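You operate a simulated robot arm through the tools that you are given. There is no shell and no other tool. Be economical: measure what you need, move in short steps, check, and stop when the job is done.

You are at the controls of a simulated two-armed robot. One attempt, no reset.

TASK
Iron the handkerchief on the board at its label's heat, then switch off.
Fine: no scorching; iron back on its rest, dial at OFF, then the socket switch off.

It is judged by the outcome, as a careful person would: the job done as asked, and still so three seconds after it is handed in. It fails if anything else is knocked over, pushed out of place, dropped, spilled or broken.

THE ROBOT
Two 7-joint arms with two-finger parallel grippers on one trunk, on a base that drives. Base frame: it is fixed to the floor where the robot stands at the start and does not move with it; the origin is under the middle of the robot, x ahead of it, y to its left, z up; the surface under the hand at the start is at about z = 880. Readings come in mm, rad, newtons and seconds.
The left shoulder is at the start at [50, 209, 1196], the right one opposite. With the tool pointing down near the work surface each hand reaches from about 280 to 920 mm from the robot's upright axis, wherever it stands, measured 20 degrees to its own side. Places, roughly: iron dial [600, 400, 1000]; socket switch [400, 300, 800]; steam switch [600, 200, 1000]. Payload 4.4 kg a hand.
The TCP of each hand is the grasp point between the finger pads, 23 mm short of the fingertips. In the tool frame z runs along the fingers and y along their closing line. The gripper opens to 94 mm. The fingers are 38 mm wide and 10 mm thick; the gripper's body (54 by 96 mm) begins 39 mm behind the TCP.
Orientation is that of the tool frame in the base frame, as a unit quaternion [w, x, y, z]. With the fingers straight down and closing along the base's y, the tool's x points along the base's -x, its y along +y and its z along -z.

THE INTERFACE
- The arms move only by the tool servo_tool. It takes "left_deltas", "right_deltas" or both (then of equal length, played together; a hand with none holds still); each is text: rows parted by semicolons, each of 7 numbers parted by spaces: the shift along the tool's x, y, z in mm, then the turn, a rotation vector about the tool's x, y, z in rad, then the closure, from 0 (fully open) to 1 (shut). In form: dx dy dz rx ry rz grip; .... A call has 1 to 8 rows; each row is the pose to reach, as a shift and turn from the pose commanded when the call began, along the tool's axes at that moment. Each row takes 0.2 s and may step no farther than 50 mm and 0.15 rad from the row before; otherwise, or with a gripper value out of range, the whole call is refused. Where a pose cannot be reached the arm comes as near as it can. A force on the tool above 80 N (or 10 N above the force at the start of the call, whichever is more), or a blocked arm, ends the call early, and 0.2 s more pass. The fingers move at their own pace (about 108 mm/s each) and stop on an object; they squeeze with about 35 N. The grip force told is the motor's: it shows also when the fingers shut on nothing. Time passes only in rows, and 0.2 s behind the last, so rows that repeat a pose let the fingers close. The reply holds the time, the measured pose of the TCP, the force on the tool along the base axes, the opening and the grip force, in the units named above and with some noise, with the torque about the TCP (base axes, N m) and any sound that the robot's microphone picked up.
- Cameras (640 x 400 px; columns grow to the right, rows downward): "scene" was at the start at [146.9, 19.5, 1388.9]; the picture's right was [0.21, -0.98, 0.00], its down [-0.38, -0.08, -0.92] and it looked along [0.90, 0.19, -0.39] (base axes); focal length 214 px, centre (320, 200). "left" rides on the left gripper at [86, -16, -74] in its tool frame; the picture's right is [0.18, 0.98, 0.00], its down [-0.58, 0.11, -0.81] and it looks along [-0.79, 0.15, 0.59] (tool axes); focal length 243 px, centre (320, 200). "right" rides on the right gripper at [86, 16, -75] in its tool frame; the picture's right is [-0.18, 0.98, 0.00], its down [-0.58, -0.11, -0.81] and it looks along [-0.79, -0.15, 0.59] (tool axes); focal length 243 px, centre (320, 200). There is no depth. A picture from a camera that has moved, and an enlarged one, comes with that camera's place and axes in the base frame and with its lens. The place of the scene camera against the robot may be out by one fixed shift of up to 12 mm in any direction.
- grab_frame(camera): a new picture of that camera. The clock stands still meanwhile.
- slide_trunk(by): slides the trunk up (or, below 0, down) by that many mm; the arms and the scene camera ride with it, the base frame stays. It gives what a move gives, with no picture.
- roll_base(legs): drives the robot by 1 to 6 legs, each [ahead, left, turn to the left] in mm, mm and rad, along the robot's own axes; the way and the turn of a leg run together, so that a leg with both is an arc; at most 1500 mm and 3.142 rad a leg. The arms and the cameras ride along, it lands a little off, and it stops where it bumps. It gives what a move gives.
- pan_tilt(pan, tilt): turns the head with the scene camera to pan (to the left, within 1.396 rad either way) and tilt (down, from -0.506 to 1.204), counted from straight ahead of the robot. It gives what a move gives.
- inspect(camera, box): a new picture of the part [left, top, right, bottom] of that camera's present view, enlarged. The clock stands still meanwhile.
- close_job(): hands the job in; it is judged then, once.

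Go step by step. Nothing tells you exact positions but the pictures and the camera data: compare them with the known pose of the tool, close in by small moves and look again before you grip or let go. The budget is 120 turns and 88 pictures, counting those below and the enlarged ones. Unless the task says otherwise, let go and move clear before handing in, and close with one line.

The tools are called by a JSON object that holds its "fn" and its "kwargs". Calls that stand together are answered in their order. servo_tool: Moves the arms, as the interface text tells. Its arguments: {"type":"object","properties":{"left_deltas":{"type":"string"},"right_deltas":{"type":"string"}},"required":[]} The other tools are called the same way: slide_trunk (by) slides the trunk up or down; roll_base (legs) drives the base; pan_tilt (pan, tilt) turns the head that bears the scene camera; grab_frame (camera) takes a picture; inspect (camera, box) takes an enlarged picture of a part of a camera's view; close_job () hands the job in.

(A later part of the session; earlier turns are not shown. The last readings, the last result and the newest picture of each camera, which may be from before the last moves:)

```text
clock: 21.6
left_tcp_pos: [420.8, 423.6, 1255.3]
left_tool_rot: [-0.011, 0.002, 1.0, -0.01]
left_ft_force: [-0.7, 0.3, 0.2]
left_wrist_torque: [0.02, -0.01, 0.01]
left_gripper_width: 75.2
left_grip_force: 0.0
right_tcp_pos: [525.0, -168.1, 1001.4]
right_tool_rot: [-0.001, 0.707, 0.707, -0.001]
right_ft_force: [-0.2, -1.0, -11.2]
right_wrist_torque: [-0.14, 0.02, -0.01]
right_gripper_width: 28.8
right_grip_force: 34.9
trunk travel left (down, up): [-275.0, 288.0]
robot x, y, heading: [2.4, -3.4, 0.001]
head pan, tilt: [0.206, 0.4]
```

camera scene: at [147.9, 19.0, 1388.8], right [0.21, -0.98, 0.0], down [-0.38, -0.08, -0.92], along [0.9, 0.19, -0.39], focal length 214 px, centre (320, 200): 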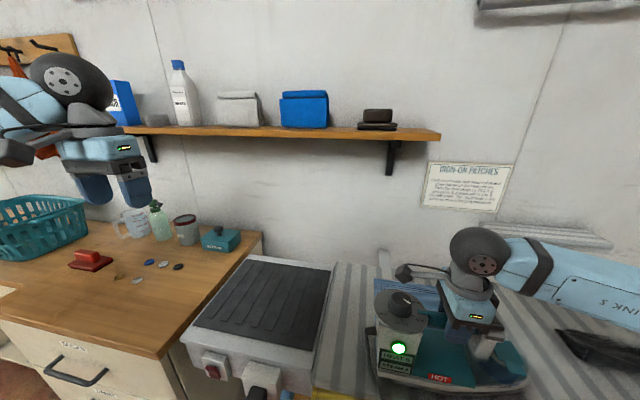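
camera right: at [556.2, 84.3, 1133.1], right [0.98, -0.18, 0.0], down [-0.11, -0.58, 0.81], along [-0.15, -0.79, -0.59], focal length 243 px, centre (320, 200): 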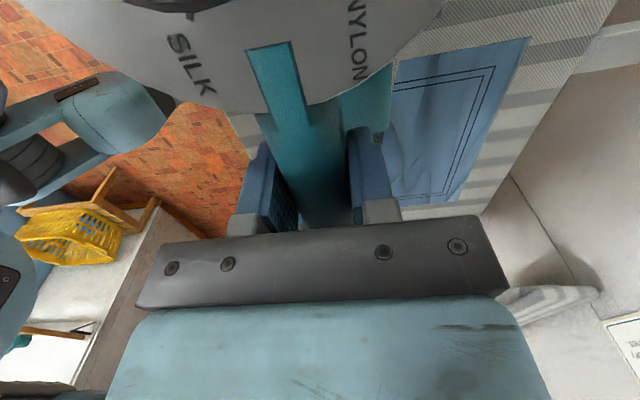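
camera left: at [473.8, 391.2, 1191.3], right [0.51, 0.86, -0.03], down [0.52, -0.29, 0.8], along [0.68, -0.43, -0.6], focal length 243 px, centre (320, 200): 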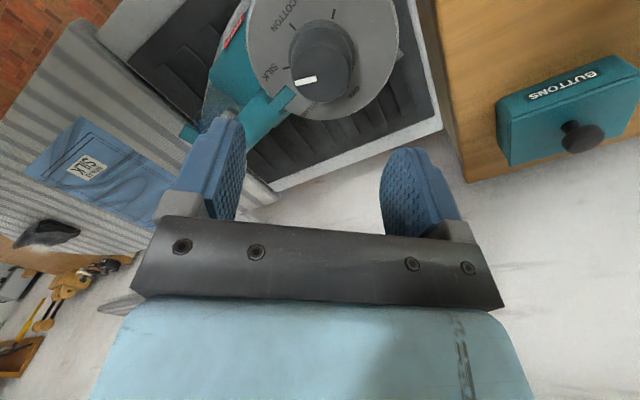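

No contact yet at z 1001, so the board is lower than the mat. I'll keep lowering in small steps.

{"fn": "servo_tool", "kwargs": {"right_deltas": "0 -10 3 0 0 0 1; 0 -20 6 0 0 0 1; 0 -30 9 0 0 0 1"}}

{"fn": "inspect", "kwargs": {"camera": "scene", "box": [340, 270, 560, 400]}}

```text
clock: 22.4
left_tcp_pos: [418.1, 426.1, 1257.4]
left_tool_rot: [-0.009, 0.002, 1.0, -0.011]
left_ft_force: [0.4, 1.0, 0.2]
left_wrist_torque: [-0.02, -0.02, 0.01]
left_gripper_width: 75.1
left_grip_force: 0.0
right_tcp_pos: [493.3, -167.0, 997.0]
right_tool_rot: [0.001, 0.708, 0.706, 0.002]
right_ft_force: [9.4, 0.7, 21.6]
right_wrist_torque: [0.16, 0.0, -0.19]
right_gripper_width: 28.1
right_grip_force: 35.0
trunk travel left (down, up): [-275.0, 288.0]
robot x, y, heading: [0.0, -2.0, -0.001]
head pan, tilt: [0.206, 0.4]
```

```text
2.91 times, centred on (450, 335) of scene
camera zoom: at [145.9, 20.2, 1389.4], right [0.21, -0.98, 0.0], down [-0.38, -0.08, -0.92], along [0.9, 0.19, -0.39], focal length 624 px, centre (-58, -193)
```

zoom: 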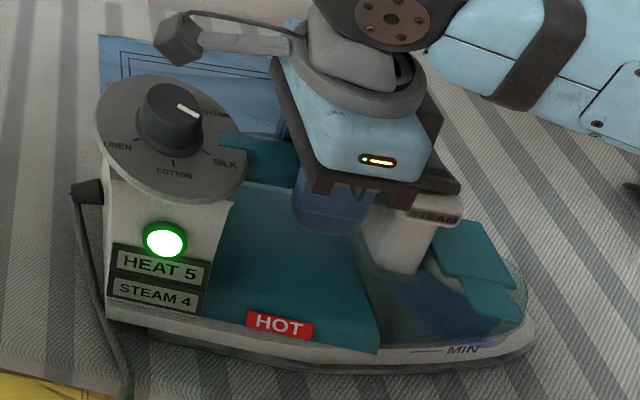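

The sole is in contact at z ≈ 998, so the board is about 5 mm below the mat. I'll ease the pressure slightly and sweep to the far side.

{"fn": "servo_tool", "kwargs": {"right_deltas": "0 20 -2 0 0 0 1; 0 48 -2 0 0 0 1; 0 76 -2 0 0 0 1; 0 104 -2 0 0 0 1; 0 132 -2 0 0 0 1; 0 160 -2 0 0 0 1; 0 188 -2 0 0 0 1; 0 212 -2 0 0 0 1"}}

{"fn": "inspect", "kwargs": {"camera": "scene", "box": [340, 250, 560, 400]}}

```text
clock: 24.2
left_tcp_pos: [421.3, 424.3, 1255.4]
left_tool_rot: [-0.01, 0.002, 1.0, -0.012]
left_ft_force: [0.0, 0.6, -0.1]
left_wrist_torque: [-0.02, 0.0, -0.02]
left_gripper_width: 75.2
left_grip_force: 0.0
right_tcp_pos: [706.7, -166.8, 996.3]
right_tool_rot: [-0.001, 0.707, 0.707, -0.001]
right_ft_force: [-0.1, -0.1, -9.3]
right_wrist_torque: [-0.09, 0.05, 0.0]
right_gripper_width: 28.5
right_grip_force: 35.0
trunk travel left (down, up): [-275.0, 288.0]
robot x, y, heading: [3.3, 1.2, 0.002]
head pan, tilt: [0.206, 0.4]
```

```text
2.67 times, centred on (450, 325) of scene
camera zoom: at [148.2, 19.6, 1388.7], right [0.21, -0.98, 0.0], down [-0.38, -0.08, -0.92], along [0.9, 0.19, -0.39], focal length 572 px, centre (-27, -133)
```

zoom: 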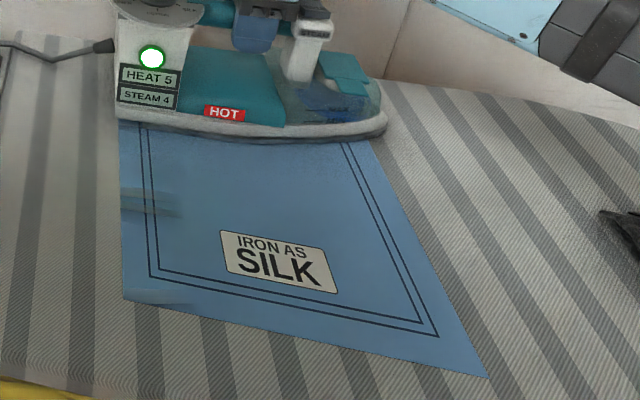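

Most of the cloth is now smooth, with wrinkles left along the left edge. I'll shift 55 mm left, press a little more and sweep back.

{"fn": "servo_tool", "kwargs": {"right_deltas": "25 0 1 0 0 0 1; 55 -10 3 0 0 0 1; 55 -45 4 0 0 0 1; 55 -80 4 0 0 0 1; 55 -115 4 0 0 0 1; 55 -150 4 0 0 0 1; 55 -185 3 0 0 0 1; 55 -215 3 0 0 0 1"}}

{"fn": "inspect", "kwargs": {"camera": "scene", "box": [340, 250, 560, 400]}}

```text
clock: 26.0
left_tcp_pos: [418.9, 425.8, 1255.8]
left_tool_rot: [-0.01, 0.002, 1.0, -0.011]
left_ft_force: [0.4, 0.6, 0.2]
left_wrist_torque: [0.0, 0.02, -0.03]
left_gripper_width: 75.3
left_grip_force: 0.1
right_tcp_pos: [490.8, -113.1, 994.1]
right_tool_rot: [-0.001, 0.707, 0.708, -0.001]
right_ft_force: [2.0, -0.8, 9.7]
right_wrist_torque: [0.52, 0.16, 0.11]
right_gripper_width: 28.5
right_grip_force: 34.4
trunk travel left (down, up): [-275.0, 288.0]
robot x, y, heading: [-3.1, -1.0, -0.0]
head pan, tilt: [0.206, 0.4]
```

```text
2.67 times, centred on (450, 325) of scene
camera zoom: at [146.2, 19.5, 1388.8], right [0.21, -0.98, 0.0], down [-0.38, -0.08, -0.92], along [0.9, 0.19, -0.39], focal length 572 px, centre (-27, -133)
```

zoom: 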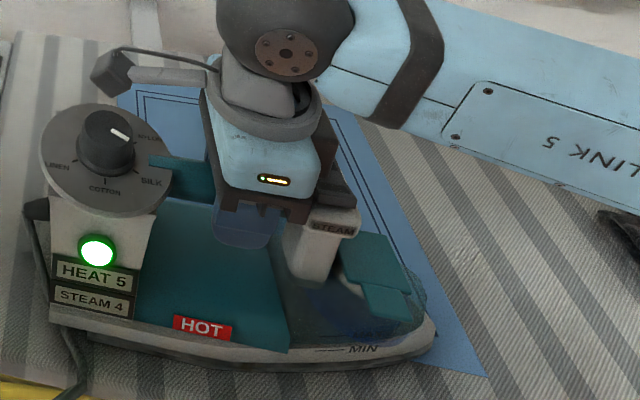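

I'll do one more sweep to the far side along a middle line, then lift.

{"fn": "servo_tool", "kwargs": {"right_deltas": "-10 25 0 0 0 0 1; -25 55 0 0 0 0 1; -35 85 1 0 0 0 1; -45 115 1 0 0 0 1; -55 145 1 0 0 0 1; -60 175 1 0 0 0 1; -60 200 1 0 0 0 1; -60 222 -25 0 0 0 1"}}

{"fn": "servo_tool", "kwargs": {"right_deltas": "20 0 -25 0 0 0 1; 60 0 -45 0 0 0 1; 100 0 -45 0 0 0 1"}}

{"fn": "inspect", "kwargs": {"camera": "scene", "box": [340, 250, 560, 400]}}

{"fn": "grab_frame", "kwargs": {"camera": "right"}}

```text
clock: 27.8
left_tcp_pos: [420.8, 425.1, 1255.8]
left_tool_rot: [-0.011, 0.002, 1.0, -0.011]
left_ft_force: [-0.1, 0.0, 0.4]
left_wrist_torque: [-0.01, 0.02, 0.03]
left_gripper_width: 75.2
left_grip_force: 0.1
right_tcp_pos: [715.4, -171.0, 1016.4]
right_tool_rot: [0.0, 0.707, 0.707, -0.001]
right_ft_force: [-0.3, 0.4, -11.0]
right_wrist_torque: [-0.15, -0.03, 0.02]
right_gripper_width: 28.7
right_grip_force: 34.7
trunk travel left (down, up): [-275.0, 288.0]
robot x, y, heading: [1.0, -3.4, -0.002]
head pan, tilt: [0.206, 0.4]
```

```text
clock: 28.6
left_tcp_pos: [420.7, 426.0, 1254.8]
left_tool_rot: [-0.011, 0.002, 1.0, -0.011]
left_ft_force: [0.6, 0.7, -0.1]
left_wrist_torque: [-0.02, -0.01, -0.01]
left_gripper_width: 75.5
left_grip_force: 0.1
right_tcp_pos: [715.1, -70.3, 1062.8]
right_tool_rot: [0.0, 0.708, 0.707, -0.001]
right_ft_force: [0.5, 0.4, -11.6]
right_wrist_torque: [-0.18, 0.0, 0.0]
right_gripper_width: 28.8
right_grip_force: 34.9
trunk travel left (down, up): [-275.0, 288.0]
robot x, y, heading: [0.6, -1.1, -0.001]
head pan, tilt: [0.206, 0.4]
```

```text
2.67 times, centred on (450, 325) of scene
camera zoom: at [148.7, 21.0, 1388.6], right [0.21, -0.98, 0.0], down [-0.38, -0.08, -0.92], along [0.9, 0.19, -0.39], focal length 572 px, centre (-27, -133)
```

zoom: 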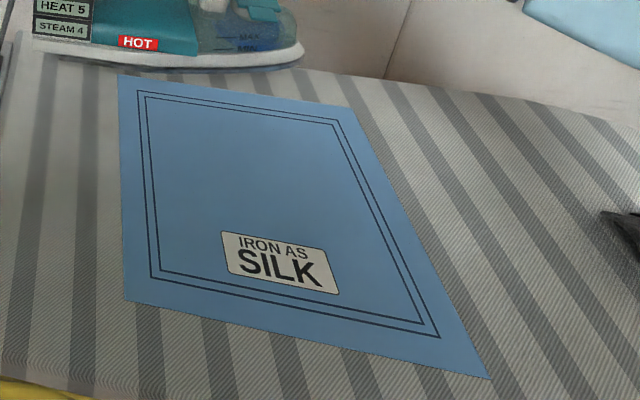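

```text
44 pictures are left
camera right: at [731.1, 17.0, 1137.5], right [0.98, -0.19, 0.0], down [-0.11, -0.58, 0.81], along [-0.15, -0.79, -0.59], focal length 243 px, centre (320, 200)
```

right: 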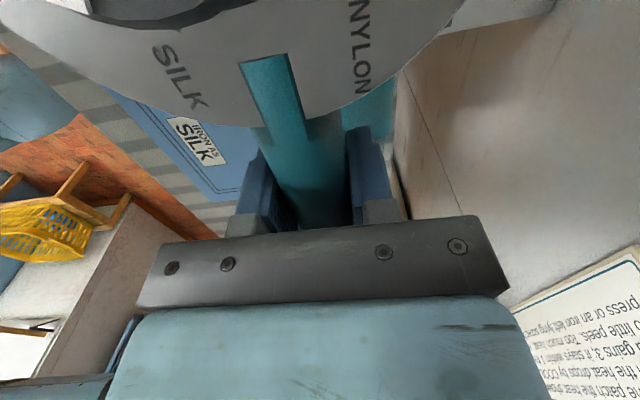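

The handkerchief is completely smooth with no scorch. I'll carry the iron back towards its rest.

{"fn": "servo_tool", "kwargs": {"right_deltas": "30 -14 0 0 0 0 1; 65 -28 0 0 0 0 1; 100 -42 0 0 0 0 1; 135 -56 0 0 0 0 1; 170 -70 0 0 0 0 1; 205 -85 0 0 0 0 1; 240 -100 0 0 0 0 1; 270 -113 0 0 0 0 1"}}

{"fn": "servo_tool", "kwargs": {"right_deltas": "20 0 0 0 0 0 1; 40 0 0 0 0 0 1; 60 0 0 0 0 0 1; 79 0 0 0 0 0 1; 79 0 0 0 0 0 1"}}

{"fn": "grab_frame", "kwargs": {"camera": "scene"}}

```text
clock: 30.4
left_tcp_pos: [420.2, 426.6, 1255.8]
left_tool_rot: [-0.009, 0.001, 1.0, -0.011]
left_ft_force: [0.1, 0.0, -0.2]
left_wrist_torque: [-0.01, 0.0, 0.01]
left_gripper_width: 75.3
left_grip_force: 0.1
right_tcp_pos: [601.6, 198.5, 1060.7]
right_tool_rot: [0.0, 0.708, 0.706, 0.0]
right_ft_force: [1.0, 0.4, -10.5]
right_wrist_torque: [-0.17, -0.02, 0.0]
right_gripper_width: 28.7
right_grip_force: 35.0
trunk travel left (down, up): [-275.0, 288.0]
robot x, y, heading: [1.0, 3.2, 0.002]
head pan, tilt: [0.206, 0.4]
```

```text
clock: 31.6
left_tcp_pos: [421.0, 423.7, 1255.6]
left_tool_rot: [-0.011, 0.002, 1.0, -0.011]
left_ft_force: [-0.4, 1.0, -0.2]
left_wrist_torque: [0.01, -0.02, -0.01]
left_gripper_width: 75.3
left_grip_force: 0.1
right_tcp_pos: [602.3, 258.2, 1061.9]
right_tool_rot: [0.0, 0.708, 0.707, -0.001]
right_ft_force: [0.8, -1.0, -11.3]
right_wrist_torque: [-0.18, -0.02, 0.02]
right_gripper_width: 28.5
right_grip_force: 35.0
right hand out of reach, approached as far as the arm can: row 4, 5
trunk travel left (down, up): [-275.0, 288.0]
robot x, y, heading: [-2.4, 1.7, -0.0]
head pan, tilt: [0.206, 0.4]
```

```text
43 pictures are left
camera scene: at [148.0, 20.2, 1388.7], right [0.21, -0.98, 0.0], down [-0.38, -0.08, -0.92], along [0.9, 0.19, -0.39], focal length 214 px, centre (320, 200)
```

scene: 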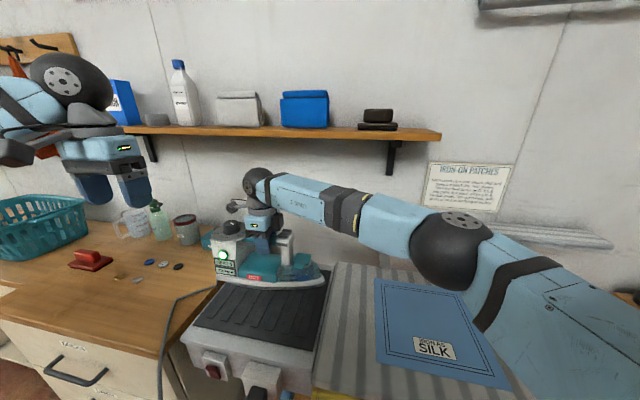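

The right arm's reach stops at y ≈ 258, about 20 mm short of the original spot. I'll move the base 22 mm left so that the iron rides along to its place.

{"fn": "roll_base", "kwargs": {"legs": [[0, 22, 0]]}}

{"fn": "inspect", "kwargs": {"camera": "scene", "box": [180, 210, 340, 330]}}

```text
clock: 32.5
left_tcp_pos: [419.3, 446.4, 1255.9]
left_tool_rot: [-0.011, 0.002, 1.0, -0.011]
left_ft_force: [0.1, 0.2, -1.0]
left_wrist_torque: [0.01, -0.02, 0.01]
left_gripper_width: 75.1
left_grip_force: 0.1
right_tcp_pos: [602.2, 279.1, 1063.0]
right_tool_rot: [-0.001, 0.707, 0.707, 0.0]
right_ft_force: [-0.4, 0.2, -10.6]
right_wrist_torque: [-0.2, 0.03, 0.02]
right_gripper_width: 28.8
right_grip_force: 35.0
trunk travel left (down, up): [-275.0, 288.0]
robot x, y, heading: [-0.2, 24.2, 0.001]
head pan, tilt: [0.206, 0.4]
```

```text
3.33 times, centred on (260, 270) of scene
camera zoom: at [148.1, 41.4, 1388.7], right [0.21, -0.98, 0.0], down [-0.38, -0.08, -0.92], along [0.9, 0.19, -0.39], focal length 715 px, centre (520, -33)
```

zoom: 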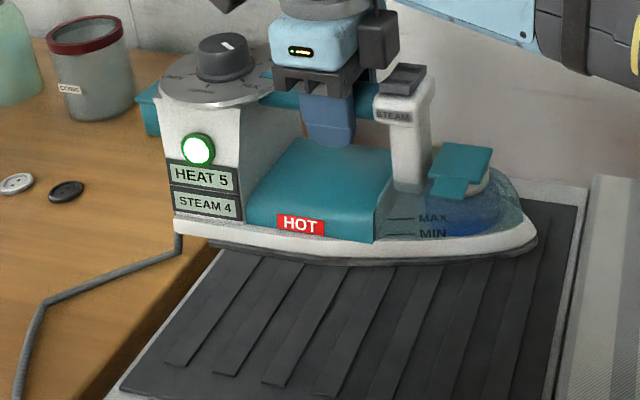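

The iron is back over its spot. I'll lower it gently onto the mat, expecting contact near z 1003.

{"fn": "servo_tool", "kwargs": {"right_deltas": "0 0 15 0 0 0 1; 0 0 30 0 0 0 1; 0 0 42 0 0 0 1; 0 0 50 0 0 0 1; 0 0 55 0 0 0 1; 0 0 59 0 0 0 1; 0 0 61 0 0 0 1; 0 0 61 0 0 0 1"}}

{"fn": "inspect", "kwargs": {"camera": "scene", "box": [180, 210, 340, 330]}}

```text
clock: 34.3
left_tcp_pos: [420.8, 446.2, 1256.6]
left_tool_rot: [-0.011, 0.001, 1.0, -0.012]
left_ft_force: [0.2, -0.4, 0.3]
left_wrist_torque: [0.02, -0.02, 0.01]
left_gripper_width: 75.2
left_grip_force: 0.0
right_tcp_pos: [601.4, 280.2, 1000.7]
right_tool_rot: [0.0, 0.707, 0.707, 0.0]
right_ft_force: [-0.3, 0.2, -11.5]
right_wrist_torque: [-0.17, -0.01, 0.03]
right_gripper_width: 28.7
right_grip_force: 35.2
trunk travel left (down, up): [-275.0, 288.0]
robot x, y, heading: [2.1, 19.0, 0.001]
head pan, tilt: [0.206, 0.4]
```

```text
3.33 times, centred on (260, 270) of scene
camera zoom: at [148.1, 41.6, 1388.7], right [0.21, -0.98, 0.0], down [-0.38, -0.08, -0.92], along [0.9, 0.19, -0.39], focal length 715 px, centre (520, -33)
```

zoom: 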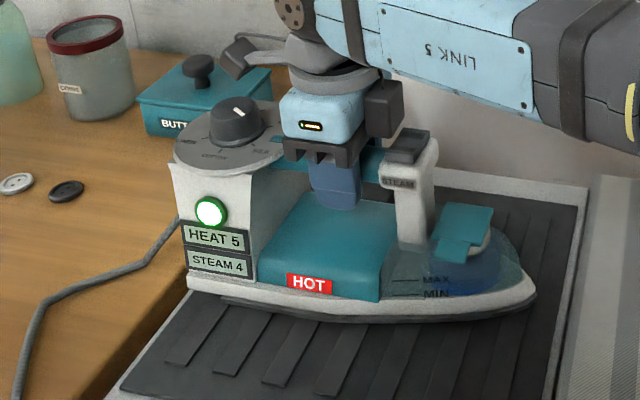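

Still hanging at z 1000.7, so I'll lower a few millimetres more.

{"fn": "servo_tool", "kwargs": {"right_deltas": "0 0 2 0 0 0 1; 0 0 3.5 0 0 0 1; 0 0 5 0 0 0 1"}}

```text
clock: 35.1
left_tcp_pos: [421.1, 445.9, 1255.3]
left_tool_rot: [-0.011, 0.002, 1.0, -0.011]
left_ft_force: [0.7, -0.7, -0.3]
left_wrist_torque: [0.04, -0.01, -0.03]
left_gripper_width: 75.4
left_grip_force: 0.1
right_tcp_pos: [601.6, 280.9, 994.9]
right_tool_rot: [-0.001, 0.707, 0.707, -0.001]
right_ft_force: [0.0, 0.0, -11.7]
right_wrist_torque: [-0.18, -0.02, -0.02]
right_gripper_width: 28.6
right_grip_force: 34.6
trunk travel left (down, up): [-275.0, 288.0]
robot x, y, heading: [0.2, 24.0, -0.001]
head pan, tilt: [0.206, 0.4]
```

{"fn": "servo_tool", "kwargs": {"right_deltas": "0 0 2 0 0 0 1; 0 0 4 0 0 0 1; 0 0 5 0 0 0 1"}}

{"fn": "inspect", "kwargs": {"camera": "scene", "box": [200, 230, 340, 330]}}

```text
clock: 35.9
left_tcp_pos: [418.1, 446.7, 1258.6]
left_tool_rot: [-0.009, 0.002, 1.0, -0.01]
left_ft_force: [0.3, 0.3, 0.8]
left_wrist_torque: [0.03, -0.04, -0.01]
left_gripper_width: 75.3
left_grip_force: 0.0
right_tcp_pos: [601.5, 279.1, 995.0]
right_tool_rot: [0.0, 0.707, 0.707, 0.002]
right_ft_force: [12.5, 7.6, 20.6]
right_wrist_torque: [0.0, 0.06, 0.14]
right_gripper_width: 28.6
right_grip_force: 35.3
trunk travel left (down, up): [-275.0, 288.0]
robot x, y, heading: [4.0, 21.0, 0.004]
head pan, tilt: [0.206, 0.4]
```

```text
4.00 times, centred on (270, 280) of scene
camera zoom: at [146.2, 41.1, 1389.5], right [0.21, -0.98, 0.0], down [-0.38, -0.08, -0.92], along [0.9, 0.19, -0.39], focal length 858 px, centre (520, -120)
```

zoom: 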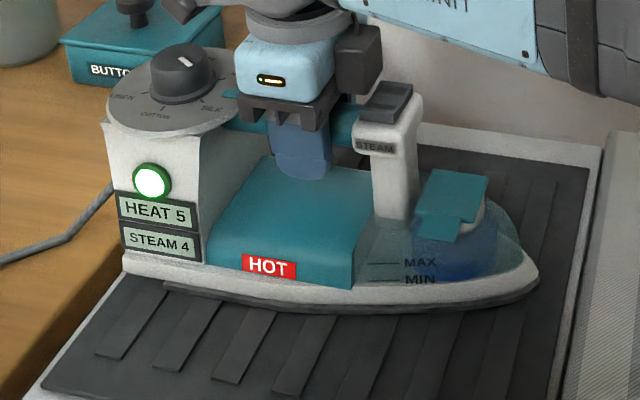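

The iron is down on the mat with the force now pushing up. I'll ease off, release and lift the right hand clear.

{"fn": "servo_tool", "kwargs": {"right_deltas": "0 0 -4 0 0 0 1; 0 0 -4 0 0 0 0.5; 0 0 -4 0 0 0 0.1; 0 0 -4 0 0 0 0.1; 0 0 -30 0 0 0 0.1; 0 0 -70 0 0 0 0.1; 0 0 -115 0 0 0 0.1; 0 0 -160 0 0 0 0.1"}}

{"fn": "servo_tool", "kwargs": {"right_deltas": "-40 -8 -15 0 0 -0.1 0.1; -85 -16 -30 0 0 -0.2 0.1; -130 -25 -45 0 0 -0.3 0.1; -175 -32 -60 0 0 -0.4 0.1; -220 -40 -75 0 0 -0.5 0.1; -265 -50 -90 0 0 -0.6 0.1; -310 -58 -105 0 0 -0.7 0.1; -350 -65 -120 0 0 -0.8 0.1"}}

{"fn": "grab_frame", "kwargs": {"camera": "scene"}}

{"fn": "inspect", "kwargs": {"camera": "scene", "box": [200, 230, 340, 330]}}

```text
clock: 37.7
left_tcp_pos: [417.8, 446.2, 1257.3]
left_tool_rot: [-0.008, 0.002, 1.0, -0.011]
left_ft_force: [0.0, 0.4, 0.5]
left_wrist_torque: [0.0, -0.02, -0.01]
left_gripper_width: 75.0
left_grip_force: 0.0
right_tcp_pos: [602.5, 275.6, 1155.0]
right_tool_rot: [0.0, 0.707, 0.707, 0.001]
right_ft_force: [-1.0, -1.0, -0.1]
right_wrist_torque: [-0.02, -0.04, -0.01]
right_gripper_width: 84.6
right_grip_force: 0.1
trunk travel left (down, up): [-275.0, 288.0]
robot x, y, heading: [-3.3, 22.9, 0.001]
head pan, tilt: [0.206, 0.4]
```

```text
clock: 39.5
left_tcp_pos: [419.2, 444.3, 1256.0]
left_tool_rot: [-0.01, 0.002, 1.0, -0.01]
left_ft_force: [0.1, 0.2, 0.0]
left_wrist_torque: [0.01, 0.0, 0.01]
left_gripper_width: 75.0
left_grip_force: 0.1
right_tcp_pos: [535.9, -74.5, 1273.4]
right_tool_rot: [0.0, 0.375, 0.927, 0.001]
right_ft_force: [0.4, 0.0, -0.2]
right_wrist_torque: [0.05, 0.03, -0.01]
right_gripper_width: 84.7
right_grip_force: 0.1
trunk travel left (down, up): [-275.0, 288.0]
robot x, y, heading: [-2.3, 20.8, -0.002]
head pan, tilt: [0.206, 0.4]
```

```text
39 pictures are left
camera scene: at [146.3, 39.5, 1389.0], right [0.21, -0.98, 0.0], down [-0.38, -0.08, -0.92], along [0.9, 0.19, -0.39], focal length 214 px, centre (320, 200)
```

scene: 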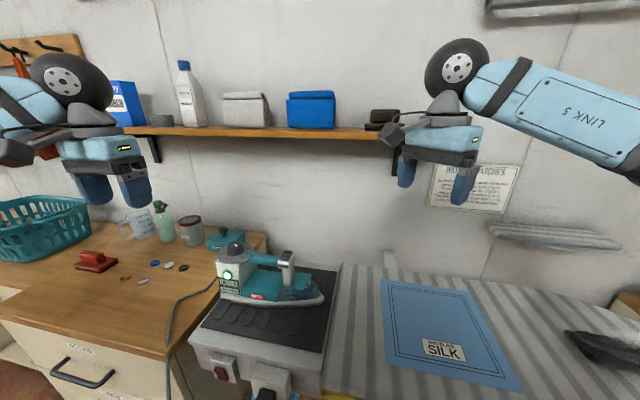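

```text
4.00 times, centred on (270, 280) of scene
camera zoom: at [146.3, 39.5, 1389.0], right [0.21, -0.98, 0.0], down [-0.38, -0.08, -0.92], along [0.9, 0.19, -0.39], focal length 858 px, centre (520, -120)
```

zoom: 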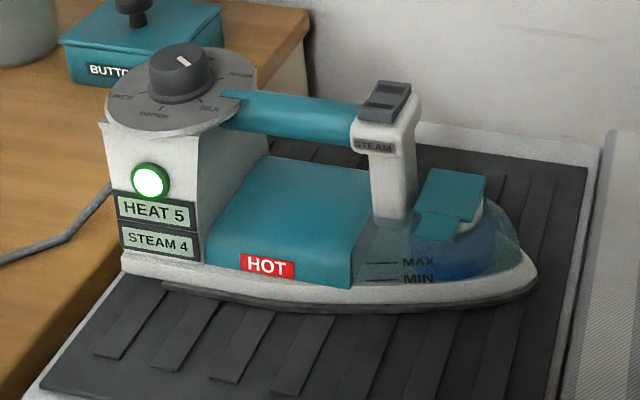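

The iron sits flat on its rest and the cloth is smooth. Next I bring the left hand over the dial, levelling its slight tilt, to turn it back to OFF.

{"fn": "servo_tool", "kwargs": {"left_deltas": "-23 -9 19 -0.003 -0.003 0 0.2; -46 -18 38 -0.006 -0.006 0 0.2; -69 -27 57 -0.01 -0.01 0 0.2; -92 -37 76 -0.014 -0.014 0 0.2; -115 -46 95 -0.018 -0.018 0 0.2; -138 -55 115 -0.022 -0.02 0 0.2; -161 -65 136 -0.022 -0.02 0 0.2; -183 -74 156 -0.022 -0.02 0 0.2"}}

{"fn": "grab_frame", "kwargs": {"camera": "left"}}

```text
clock: 41.3
left_tcp_pos: [601.9, 368.0, 1098.8]
left_tool_rot: [0.0, 0.0, 1.0, 0.001]
left_ft_force: [-0.3, 1.0, 0.4]
left_wrist_torque: [0.0, 0.01, 0.02]
left_gripper_width: 75.1
left_grip_force: 0.1
right_tcp_pos: [538.7, -73.3, 1271.3]
right_tool_rot: [0.0, 0.376, 0.927, 0.0]
right_ft_force: [0.9, -0.3, -0.1]
right_wrist_torque: [0.01, 0.0, -0.01]
right_gripper_width: 84.8
right_grip_force: 0.1
trunk travel left (down, up): [-275.0, 288.0]
robot x, y, heading: [-0.8, 19.2, 0.002]
head pan, tilt: [0.206, 0.4]
```

```text
37 pictures are left
camera left: at [515.6, 354.3, 1173.2], right [-0.18, 0.98, 0.0], down [0.58, 0.11, 0.81], along [0.79, 0.15, -0.59], focal length 243 px, centre (320, 200)
```

left: 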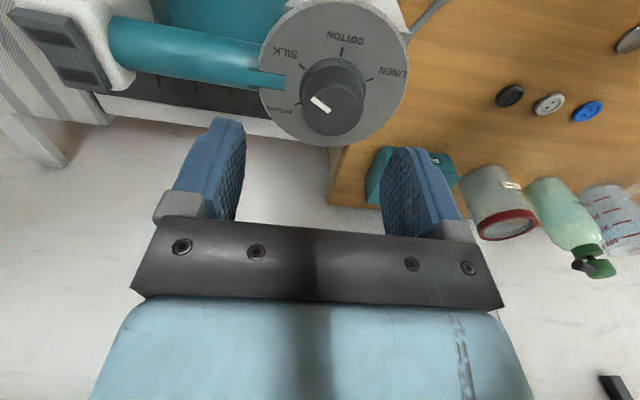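

The dial centre shows at about (606, 381). I'll shift over it, lower partway and check.

{"fn": "servo_tool", "kwargs": {"left_deltas": "-4 13 15 0 0 0 0.3; -4 13 34 0 0 0 0.3; -4 13 34 0 0 0 0.3"}}

{"fn": "grab_frame", "kwargs": {"camera": "left"}}

```text
clock: 42.1
left_tcp_pos: [603.8, 381.5, 1063.7]
left_tool_rot: [0.001, 0.002, 1.0, 0.0]
left_ft_force: [0.7, -0.9, 0.0]
left_wrist_torque: [-0.02, 0.01, 0.02]
left_gripper_width: 66.3
left_grip_force: 0.0
right_tcp_pos: [536.8, -71.4, 1271.2]
right_tool_rot: [0.0, 0.376, 0.927, 0.0]
right_ft_force: [0.3, 0.4, -0.1]
right_wrist_torque: [0.03, 0.0, -0.02]
right_gripper_width: 85.0
right_grip_force: 0.0
trunk travel left (down, up): [-275.0, 288.0]
robot x, y, heading: [-0.1, 18.1, 0.001]
head pan, tilt: [0.206, 0.4]
```

```text
36 pictures are left
camera left: at [518.3, 366.8, 1138.6], right [-0.18, 0.98, 0.0], down [0.58, 0.11, 0.81], along [0.79, 0.15, -0.59], focal length 243 px, centre (320, 200)
```

left: 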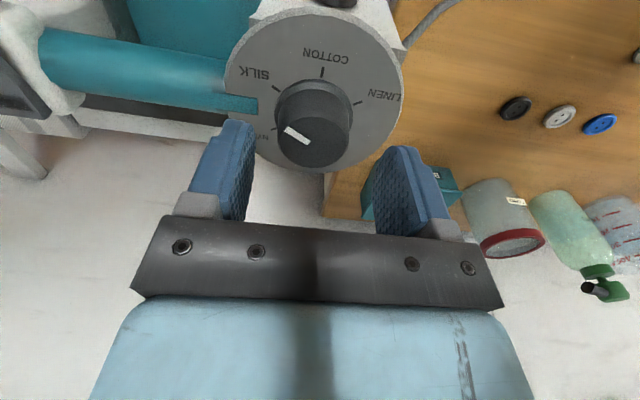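

It is nearly centred, with a 2 mm correction needed. I'll lower onto the knob and close.

{"fn": "servo_tool", "kwargs": {"left_deltas": "-2 -2 10 0 0 0 0.3; -2 -2 20 0 0 0 0.3; -2 -2 20 0 0 0 0.6; -2 -2 20 0 0 0 0.85; -2 -2 20 0 0 0 0.85"}}

{"fn": "servo_tool", "kwargs": {"left_deltas": "0 0 0 0 0 -0.13 0.85; 0 0 0 0 0 -0.26 0.85; 0 0 0 0 0 -0.39 0.85; 0 0 0 0 0 -0.52 0.85; 0 0 0 0 0 -0.65 0.85; 0 0 0 0 0 -0.78 0.85; 0 0 0 0 0 -0.91 0.85; 0 0 0 0 0 -1.05 0.85"}}

{"fn": "inspect", "kwargs": {"camera": "scene", "box": [180, 220, 340, 330]}}

```text
clock: 43.3
left_tcp_pos: [605.1, 378.3, 1043.6]
left_tool_rot: [0.001, 0.002, 1.0, 0.0]
left_ft_force: [0.9, -6.9, 0.0]
left_wrist_torque: [-0.14, -0.08, 0.0]
left_gripper_width: 38.0
left_grip_force: 35.0
right_tcp_pos: [535.9, -72.5, 1272.0]
right_tool_rot: [0.0, 0.376, 0.927, 0.001]
right_ft_force: [0.1, -0.1, 0.1]
right_wrist_torque: [0.02, 0.0, -0.03]
right_gripper_width: 84.7
right_grip_force: 0.1
trunk travel left (down, up): [-275.0, 288.0]
robot x, y, heading: [-1.8, 23.9, -0.001]
head pan, tilt: [0.206, 0.4]
```

```text
clock: 45.1
left_tcp_pos: [605.3, 380.3, 1045.0]
left_tool_rot: [0.0, -0.502, 0.865, 0.0]
left_ft_force: [-1.9, 10.1, 0.8]
left_wrist_torque: [-0.02, -0.09, -0.03]
left_gripper_width: 38.2
left_grip_force: 34.6
right_tcp_pos: [537.3, -71.9, 1273.9]
right_tool_rot: [0.001, 0.377, 0.926, 0.0]
right_ft_force: [0.5, 0.1, -0.5]
right_wrist_torque: [-0.02, -0.02, 0.01]
right_gripper_width: 84.4
right_grip_force: 0.1
trunk travel left (down, up): [-275.0, 288.0]
robot x, y, heading: [1.2, 19.2, -0.0]
head pan, tilt: [0.206, 0.4]
```

```text
3.64 times, centred on (260, 275) of scene
camera zoom: at [146.5, 42.4, 1389.0], right [0.21, -0.98, 0.0], down [-0.38, -0.08, -0.92], along [0.9, 0.19, -0.39], focal length 780 px, centre (538, -73)
```

zoom: 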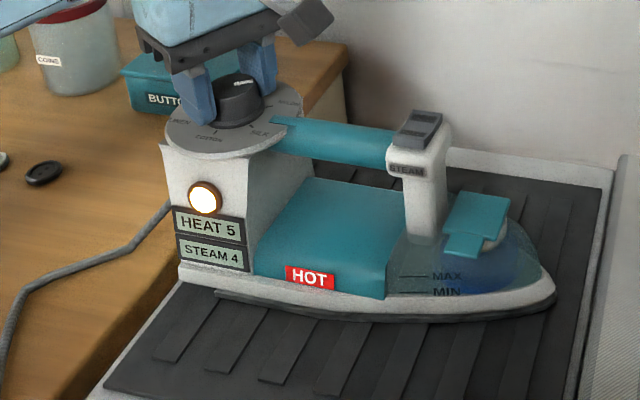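

The dial has moved to NYLON, with the lamp changed. I'll release, turn the hand back above the knob and take a second bite.

{"fn": "servo_tool", "kwargs": {"left_deltas": "0 0 0 0 0 0 0.3; 0 0 -10 0 0 0 0.3; 0 0 -25 0 0 0.14 0.3; 0 0 -25 0 0 0.28 0.3; 0 0 -25 0 0 0.42 0.3; 0 0 -25 0 0 0.56 0.3; 0 0 -25 0 0 0.7 0.3; 0 0 -25 0 0 0.84 0.3"}}

{"fn": "servo_tool", "kwargs": {"left_deltas": "0 0 0 0 0 0.1 0.3; 0 0 0 0 0 0.21 0.3; 0 0 12 0 0 0.21 0.3; 0 0 25 0 0 0.21 0.3; 0 0 25 0 0 0.21 0.6; 0 0 25 0 0 0.21 0.85; 0 0 25 0 0 0.21 0.85"}}

{"fn": "grab_frame", "kwargs": {"camera": "left"}}

```text
clock: 46.9
left_tcp_pos: [606.5, 379.0, 1067.5]
left_tool_rot: [0.0, -0.103, 0.995, 0.0]
left_ft_force: [-0.9, 0.1, -0.7]
left_wrist_torque: [-0.03, 0.01, 0.02]
left_gripper_width: 65.8
left_grip_force: 0.1
right_tcp_pos: [536.5, -73.5, 1271.8]
right_tool_rot: [0.0, 0.377, 0.926, 0.0]
right_ft_force: [0.0, 0.5, 0.0]
right_wrist_torque: [-0.02, -0.02, 0.01]
right_gripper_width: 84.6
right_grip_force: 0.1
trunk travel left (down, up): [-275.0, 288.0]
robot x, y, heading: [0.5, 22.3, 0.0]
head pan, tilt: [0.206, 0.4]
```

```text
clock: 48.5
left_tcp_pos: [605.9, 377.9, 1044.5]
left_tool_rot: [0.0, 0.002, 1.0, -0.001]
left_ft_force: [-1.4, -6.6, -0.2]
left_wrist_torque: [-0.19, 0.17, 0.04]
left_gripper_width: 37.8
left_grip_force: 34.7
right_tcp_pos: [538.0, -72.5, 1272.7]
right_tool_rot: [0.001, 0.376, 0.927, 0.001]
right_ft_force: [0.4, 0.0, 0.5]
right_wrist_torque: [0.0, 0.0, 0.0]
right_gripper_width: 84.4
right_grip_force: 0.1
trunk travel left (down, up): [-275.0, 288.0]
robot x, y, heading: [-0.9, 22.8, 0.005]
head pan, tilt: [0.206, 0.4]
```

```text
34 pictures are left
camera left: at [520.2, 363.2, 1119.1], right [-0.18, 0.98, 0.0], down [0.58, 0.11, 0.81], along [0.79, 0.15, -0.59], focal length 243 px, centre (320, 200)
```

left: 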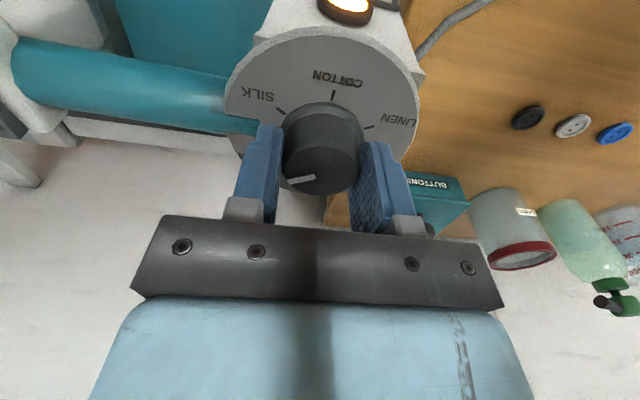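

The pointer is at NYLON, about 62° from OFF. I'll turn the rest of the way anticlockwise.

{"fn": "servo_tool", "kwargs": {"left_deltas": "0 0 0 0 0 -0.14 0.85; 0 0 0 0 0 -0.28 0.85; 0 0 0 0 0 -0.42 0.85; 0 0 0 0 0 -0.56 0.85; 0 0 0 0 0 -0.7 0.85; 0 0 0 0 0 -0.84 0.85; 0 0 0 0 0 -0.98 0.85; 0 0 0 0 0 -1.09 0.85"}}

{"fn": "servo_tool", "kwargs": {"left_deltas": "0 0 0 0 0 0 0.3; 0 0 0 0 0 0 0.3; 0 0 -30 0 0 0 0.3; 0 0 -60 0 0 0 0.3"}}

{"fn": "grab_frame", "kwargs": {"camera": "left"}}

{"fn": "inspect", "kwargs": {"camera": "scene", "box": [180, 220, 340, 330]}}

```text
clock: 50.3
left_tcp_pos: [606.2, 378.7, 1044.4]
left_tool_rot: [0.0, -0.518, 0.855, 0.0]
left_ft_force: [-2.3, 6.4, -0.2]
left_wrist_torque: [0.0, 0.16, -0.38]
left_gripper_width: 38.0
left_grip_force: 35.4
right_tcp_pos: [537.1, -71.4, 1271.4]
right_tool_rot: [0.0, 0.376, 0.927, -0.001]
right_ft_force: [-0.3, -0.1, -0.1]
right_wrist_torque: [0.01, 0.04, 0.01]
right_gripper_width: 84.7
right_grip_force: 0.0
trunk travel left (down, up): [-275.0, 288.0]
robot x, y, heading: [-4.8, 19.3, 0.003]
head pan, tilt: [0.206, 0.4]
```

```text
clock: 51.3
left_tcp_pos: [605.3, 379.8, 1104.4]
left_tool_rot: [0.0, -0.517, 0.856, 0.0]
left_ft_force: [0.7, -0.1, 0.1]
left_wrist_torque: [0.04, 0.01, 0.02]
left_gripper_width: 65.8
left_grip_force: 0.1
right_tcp_pos: [536.3, -72.1, 1272.5]
right_tool_rot: [0.0, 0.376, 0.926, 0.0]
right_ft_force: [-0.4, 0.0, 0.3]
right_wrist_torque: [0.01, 0.03, -0.01]
right_gripper_width: 84.3
right_grip_force: 0.1
trunk travel left (down, up): [-275.0, 288.0]
robot x, y, heading: [-1.3, 22.2, -0.002]
head pan, tilt: [0.206, 0.4]
```

```text
33 pictures are left
camera left: at [580.6, 296.6, 1179.3], right [-0.96, 0.29, 0.0], down [0.17, 0.56, 0.81], along [0.24, 0.77, -0.59], focal length 243 px, centre (320, 200)
```

left: 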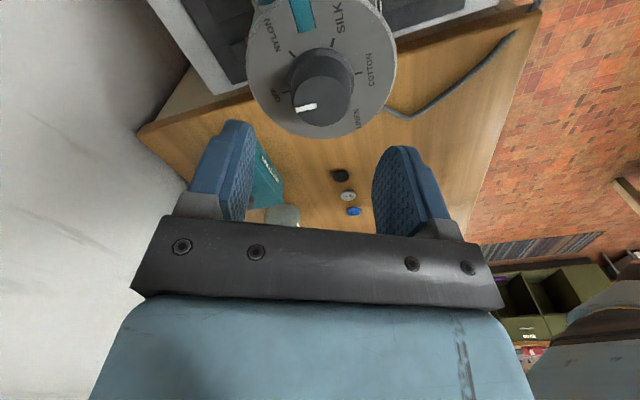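

```text
3.64 times, centred on (260, 275) of scene
camera zoom: at [146.6, 40.9, 1388.9], right [0.21, -0.98, 0.0], down [-0.38, -0.08, -0.92], along [0.9, 0.19, -0.39], focal length 780 px, centre (538, -73)
```

zoom: 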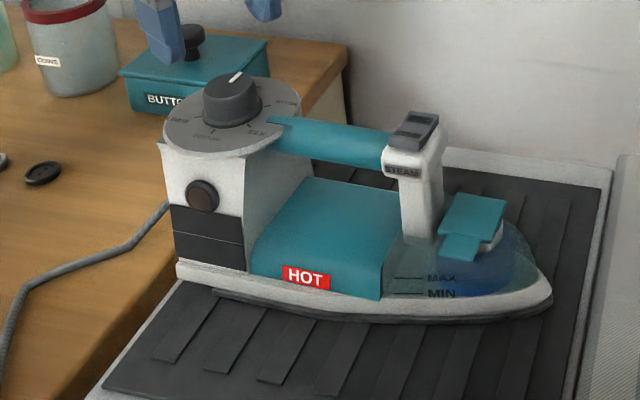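

The dial is at OFF and the lamp and display are dark. Next is the socket switch, on the stand's front panel near (405, 343, 795). I'll withdraw the left hand, tilt the head down and look at the rocker.

{"fn": "servo_tool", "kwargs": {"left_deltas": "0 0 -40 0 0 0.0 0.3; 4 12 -80 0 0 0.14 0.3; 12 36 -120 0 0 0.28 0.3; 20 58 -120 0 0 0.42 0.3; 28 80 -120 0 0 0.56 0.3; 36 102 -120 0 0 0.7 0.3; 44 122 -120 0 0 0.84 0.5; 52 142 -120 0 0 0.98 1"}}

{"fn": "pan_tilt", "kwargs": {"pan": 0.6, "tilt": 0.9}}

{"fn": "grab_frame", "kwargs": {"camera": "scene"}}

```text
clock: 53.1
left_tcp_pos: [453.2, 399.8, 1225.5]
left_tool_rot: [0.001, -0.052, 0.999, 0.0]
left_ft_force: [0.3, 0.8, 0.1]
left_wrist_torque: [0.01, -0.04, -0.01]
left_gripper_width: 0.2
left_grip_force: 34.0
right_tcp_pos: [536.1, -71.5, 1272.7]
right_tool_rot: [0.0, 0.376, 0.927, 0.001]
right_ft_force: [-0.6, -0.3, -0.2]
right_wrist_torque: [-0.02, 0.01, 0.01]
right_gripper_width: 84.5
right_grip_force: 0.1
trunk travel left (down, up): [-275.0, 288.0]
robot x, y, heading: [-0.2, 21.4, -0.002]
head pan, tilt: [0.206, 0.4]
```

```text
clock: 54.0
left_tcp_pos: [454.5, 399.4, 1224.7]
left_tool_rot: [0.001, -0.054, 0.999, 0.0]
left_ft_force: [0.1, -0.2, 0.0]
left_wrist_torque: [0.0, -0.02, 0.01]
left_gripper_width: 0.0
left_grip_force: 35.0
right_tcp_pos: [537.5, -71.8, 1272.0]
right_tool_rot: [-0.001, 0.376, 0.927, 0.0]
right_ft_force: [-0.8, 0.7, 0.0]
right_wrist_torque: [-0.04, 0.01, 0.02]
right_gripper_width: 84.8
right_grip_force: 0.1
trunk travel left (down, up): [-275.0, 288.0]
robot x, y, heading: [-0.2, 20.4, 0.004]
head pan, tilt: [0.6, 0.901]
```

```text
31 pictures are left
camera scene: at [118.5, 64.7, 1346.0], right [0.56, -0.83, 0.0], down [-0.65, -0.44, -0.62], along [0.51, 0.35, -0.78], focal length 214 px, centre (320, 200)
```

scene: 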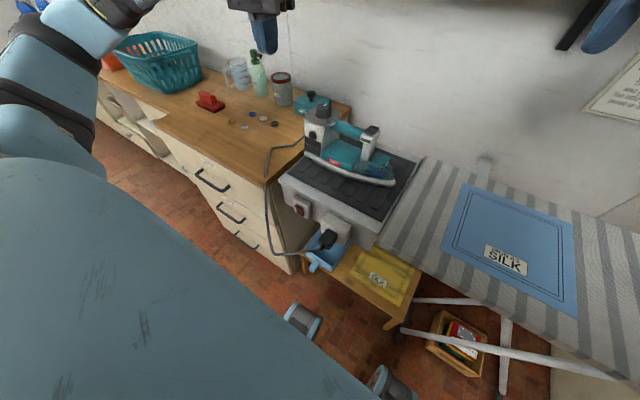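

The switch and plug are visible on the front panel. I'll back the base up 200 mm to give the hand room to approach forwards, then look closer.

{"fn": "roll_base", "kwargs": {"legs": [[-200, 0, 0]]}}

{"fn": "pan_tilt", "kwargs": {"pan": 0.5, "tilt": 0.75}}

{"fn": "grab_frame", "kwargs": {"camera": "scene"}}

```text
clock: 55.6
left_tcp_pos: [252.9, 399.9, 1225.2]
left_tool_rot: [0.001, -0.054, 0.999, 0.0]
left_ft_force: [-0.7, 0.0, 0.8]
left_wrist_torque: [0.01, 0.01, -0.02]
left_gripper_width: 0.0
left_grip_force: 34.9
right_tcp_pos: [336.7, -72.6, 1271.8]
right_tool_rot: [-0.001, 0.376, 0.927, -0.001]
right_ft_force: [-0.3, 0.5, 0.1]
right_wrist_torque: [-0.03, -0.03, 0.01]
right_gripper_width: 84.5
right_grip_force: 0.1
trunk travel left (down, up): [-275.0, 288.0]
robot x, y, heading: [-201.5, 21.1, 0.001]
head pan, tilt: [0.6, 0.901]
```

```text
clock: 56.3
left_tcp_pos: [255.4, 399.8, 1224.7]
left_tool_rot: [0.0, -0.053, 0.999, 0.0]
left_ft_force: [0.1, -0.2, 0.0]
left_wrist_torque: [-0.01, 0.01, -0.03]
left_gripper_width: 0.0
left_grip_force: 34.6
right_tcp_pos: [337.4, -72.7, 1272.2]
right_tool_rot: [0.0, 0.376, 0.926, 0.0]
right_ft_force: [0.8, 0.1, 0.3]
right_wrist_torque: [0.02, 0.0, -0.02]
right_gripper_width: 84.6
right_grip_force: 0.0
trunk travel left (down, up): [-275.0, 288.0]
robot x, y, heading: [-203.2, 19.8, 0.001]
head pan, tilt: [0.499, 0.75]
```

```text
30 pictures are left
camera scene: at [-71.0, 61.7, 1357.8], right [0.48, -0.88, 0.0], down [-0.6, -0.33, -0.73], along [0.64, 0.35, -0.68], focal length 214 px, centre (320, 200)
```

scene: 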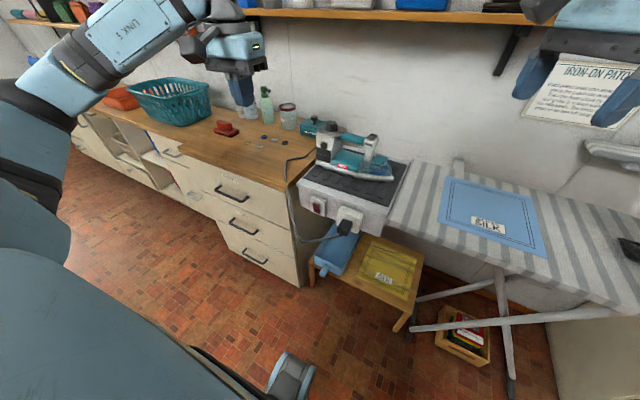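

{"fn": "inspect", "kwargs": {"camera": "scene", "box": [295, 180, 375, 240]}}

```text
6.67 times, centred on (335, 210) of scene
camera zoom: at [-71.0, 61.7, 1357.8], right [0.48, -0.88, 0.0], down [-0.6, -0.33, -0.73], along [0.64, 0.35, -0.68], focal length 1430 px, centre (220, 133)
```

zoom: 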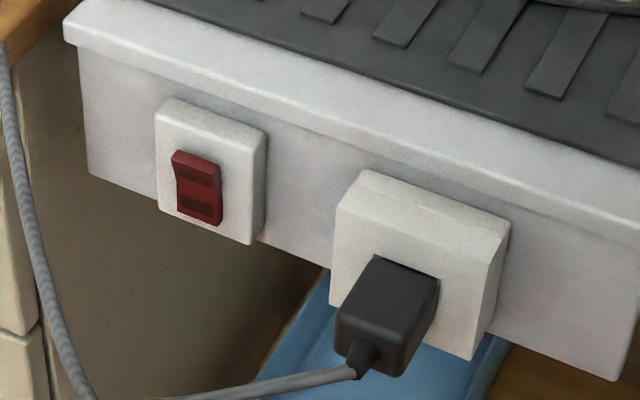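

The red rocker is at about (395, 331, 816), and its upper half appears to stand proud, so pressing the top should switch it off. I'll bring the left hand down in front of it with fingers shut, then tilt it forwards.

{"fn": "servo_tool", "kwargs": {"left_deltas": "-5 -9 35 0 0 0.02 1; -10 -18 70 0 0 0.04 1; -14 -27 105 0 0 0.06 1; -19 -37 140 0 0 0.08 1; -24 -46 175 0 0 0.1 1; -29 -55 210 0 0 0.107 1; -34 -64 245 0 0 0.107 1; -38 -73 280 0 0 0.107 1"}}

{"fn": "servo_tool", "kwargs": {"left_deltas": "0 0 10 0 -0.13 0 1; 0 0 20 0 -0.26 0 1; 0 0 30 0 -0.39 0 1; 0 0 40 0 -0.52 0 1; 0 0 50 0 -0.65 0 1; 0 0 60 0 -0.78 0 1; 0 0 70 0 -0.91 0 1; 0 0 80 0 -1.05 0 1"}}

{"fn": "grab_frame", "kwargs": {"camera": "scene"}}

{"fn": "grab_frame", "kwargs": {"camera": "left"}}

```text
clock: 58.1
left_tcp_pos: [301.0, 333.9, 945.4]
left_tool_rot: [-0.001, 0.0, 1.0, 0.0]
left_ft_force: [0.3, 0.4, -0.5]
left_wrist_torque: [0.02, 0.02, 0.04]
left_gripper_width: 0.3
left_grip_force: 35.3
right_tcp_pos: [338.3, -72.2, 1271.0]
right_tool_rot: [0.0, 0.376, 0.927, 0.0]
right_ft_force: [0.7, 0.6, 0.2]
right_wrist_torque: [-0.03, 0.0, -0.01]
right_gripper_width: 84.6
right_grip_force: 0.0
trunk travel left (down, up): [-275.0, 288.0]
robot x, y, heading: [-201.6, 19.2, 0.005]
head pan, tilt: [0.499, 0.75]
```

```text
clock: 59.9
left_tcp_pos: [301.3, 331.7, 884.3]
left_tool_rot: [0.38, 0.0, 0.925, 0.0]
left_ft_force: [-0.2, 0.0, -0.1]
left_wrist_torque: [0.0, -0.03, -0.01]
left_gripper_width: 0.0
left_grip_force: 35.3
left hand out of reach, approached as far as the arm can: row 7, 8
right_tcp_pos: [336.8, -72.6, 1272.4]
right_tool_rot: [-0.001, 0.377, 0.926, 0.0]
right_ft_force: [-0.1, -0.5, 0.3]
right_wrist_torque: [0.0, 0.06, 0.0]
right_gripper_width: 84.7
right_grip_force: 0.1
trunk travel left (down, up): [-275.0, 288.0]
robot x, y, heading: [-201.2, 20.0, 0.004]
head pan, tilt: [0.499, 0.75]
```

```text
28 pictures are left
camera scene: at [-71.0, 61.8, 1357.8], right [0.48, -0.88, 0.0], down [-0.6, -0.33, -0.73], along [0.64, 0.35, -0.68], focal length 214 px, centre (320, 200)
```

scene: 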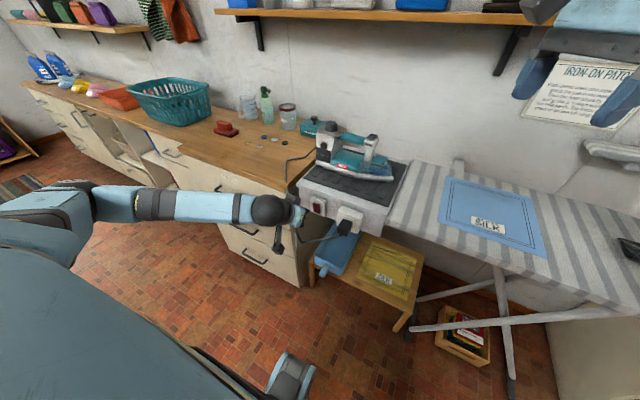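

```text
27 pictures are left
camera left: at [187.5, 316.8, 877.0], right [-0.13, 0.98, -0.13], down [-0.15, 0.11, 0.98], along [0.98, 0.15, 0.14], focal length 243 px, centre (320, 200)
```

left: 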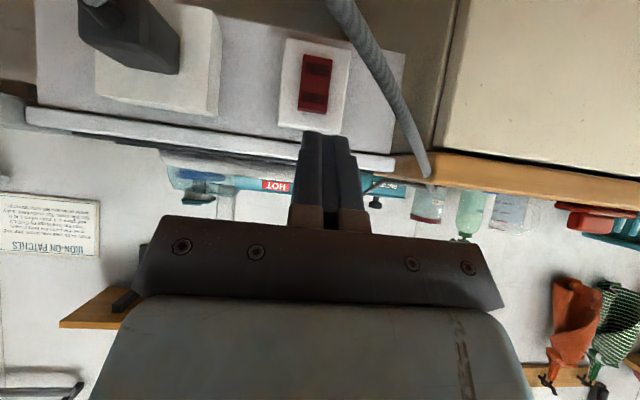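

The left camera sees the rocker upside down, and the fix agrees at (395, 332, 814). I'll enlarge it to read its state.

{"fn": "inspect", "kwargs": {"camera": "left", "box": [265, 30, 365, 140]}}

```text
3.64 times, centred on (315, 85) of left
camera zoom: at [187.5, 316.8, 877.0], right [-0.13, 0.98, -0.13], down [-0.15, 0.11, 0.98], along [0.98, 0.15, 0.14], focal length 882 px, centre (338, 618)
```

zoom: 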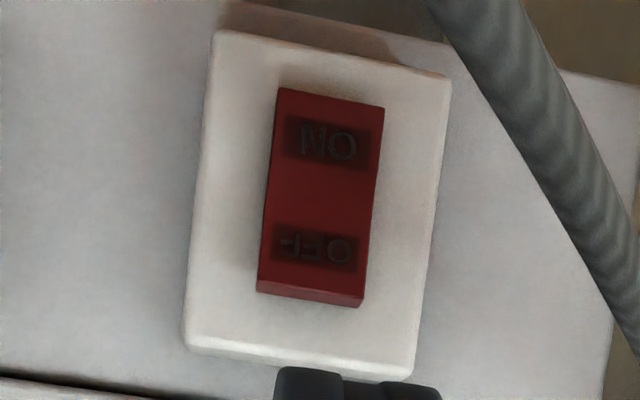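

The label reads OFF at the top and ON at the bottom. ON is pressed in, so I must push the top at z ≈ 824. I'll close in to about 18 mm short.

{"fn": "servo_tool", "kwargs": {"left_deltas": "3 0 24 0 0 0 1; 6 0 48 0 0 0 1; 8 0 70 0 0 0 1; 8 0 70 0 0 0 1"}}

{"fn": "grab_frame", "kwargs": {"camera": "left"}}

```text
clock: 60.9
left_tcp_pos: [337.6, 345.3, 840.7]
left_tool_rot: [0.379, 0.005, 0.925, -0.005]
left_ft_force: [-0.6, -0.5, -0.2]
left_wrist_torque: [0.02, -0.02, 0.0]
left_gripper_width: 0.0
left_grip_force: 34.8
left hand out of reach, approached as far as the arm can: row 2, 3, 4
right_tcp_pos: [337.8, -72.5, 1272.5]
right_tool_rot: [0.0, 0.377, 0.926, -0.001]
right_ft_force: [-0.3, 0.9, 0.3]
right_wrist_torque: [0.0, 0.0, 0.0]
right_gripper_width: 84.6
right_grip_force: 0.1
trunk travel left (down, up): [-275.0, 288.0]
robot x, y, heading: [-199.5, 19.5, -0.001]
head pan, tilt: [0.499, 0.75]
```

```text
25 pictures are left
camera left: at [224.6, 332.7, 833.8], right [-0.12, 0.98, -0.14], down [-0.15, 0.12, 0.98], along [0.98, 0.14, 0.13], focal length 243 px, centre (320, 200)
```

left: 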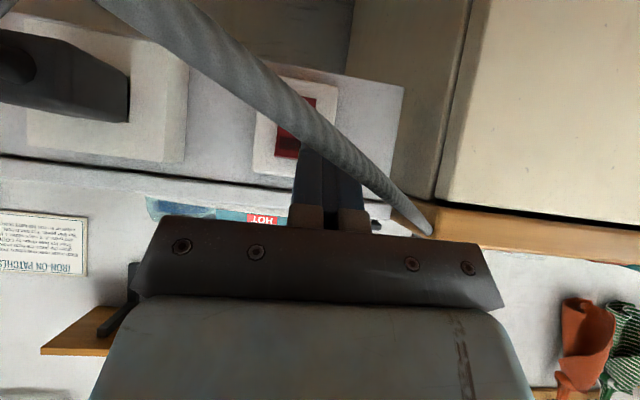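

The arm ran short here and drifted in y, and the iron's cord bulges through this lane just below the hand. I'll rise, reduce the tilt to about 30° and come in from above the cord.

{"fn": "servo_tool", "kwargs": {"left_deltas": "-20 -4 -20 0 0 0 1; -42 -8 -42 0 0.1 0 1; -50 -13 -50 0 0.2 0 1; -50 -13 -50 0 0.257 0 1; -50 -13 -50 0 0.257 0 1"}}

```text
clock: 62.1
left_tcp_pos: [338.2, 333.9, 909.0]
left_tool_rot: [0.259, 0.0, 0.966, 0.0]
left_ft_force: [-1.4, 0.7, -0.1]
left_wrist_torque: [-0.01, 0.01, -0.01]
left_gripper_width: 0.0
left_grip_force: 34.6
right_tcp_pos: [337.8, -72.5, 1272.7]
right_tool_rot: [0.0, 0.376, 0.926, 0.0]
right_ft_force: [-0.5, -0.2, -0.4]
right_wrist_torque: [0.0, 0.0, 0.03]
right_gripper_width: 84.4
right_grip_force: 0.0
trunk travel left (down, up): [-275.0, 288.0]
robot x, y, heading: [-199.8, 22.0, -0.002]
head pan, tilt: [0.499, 0.75]
```

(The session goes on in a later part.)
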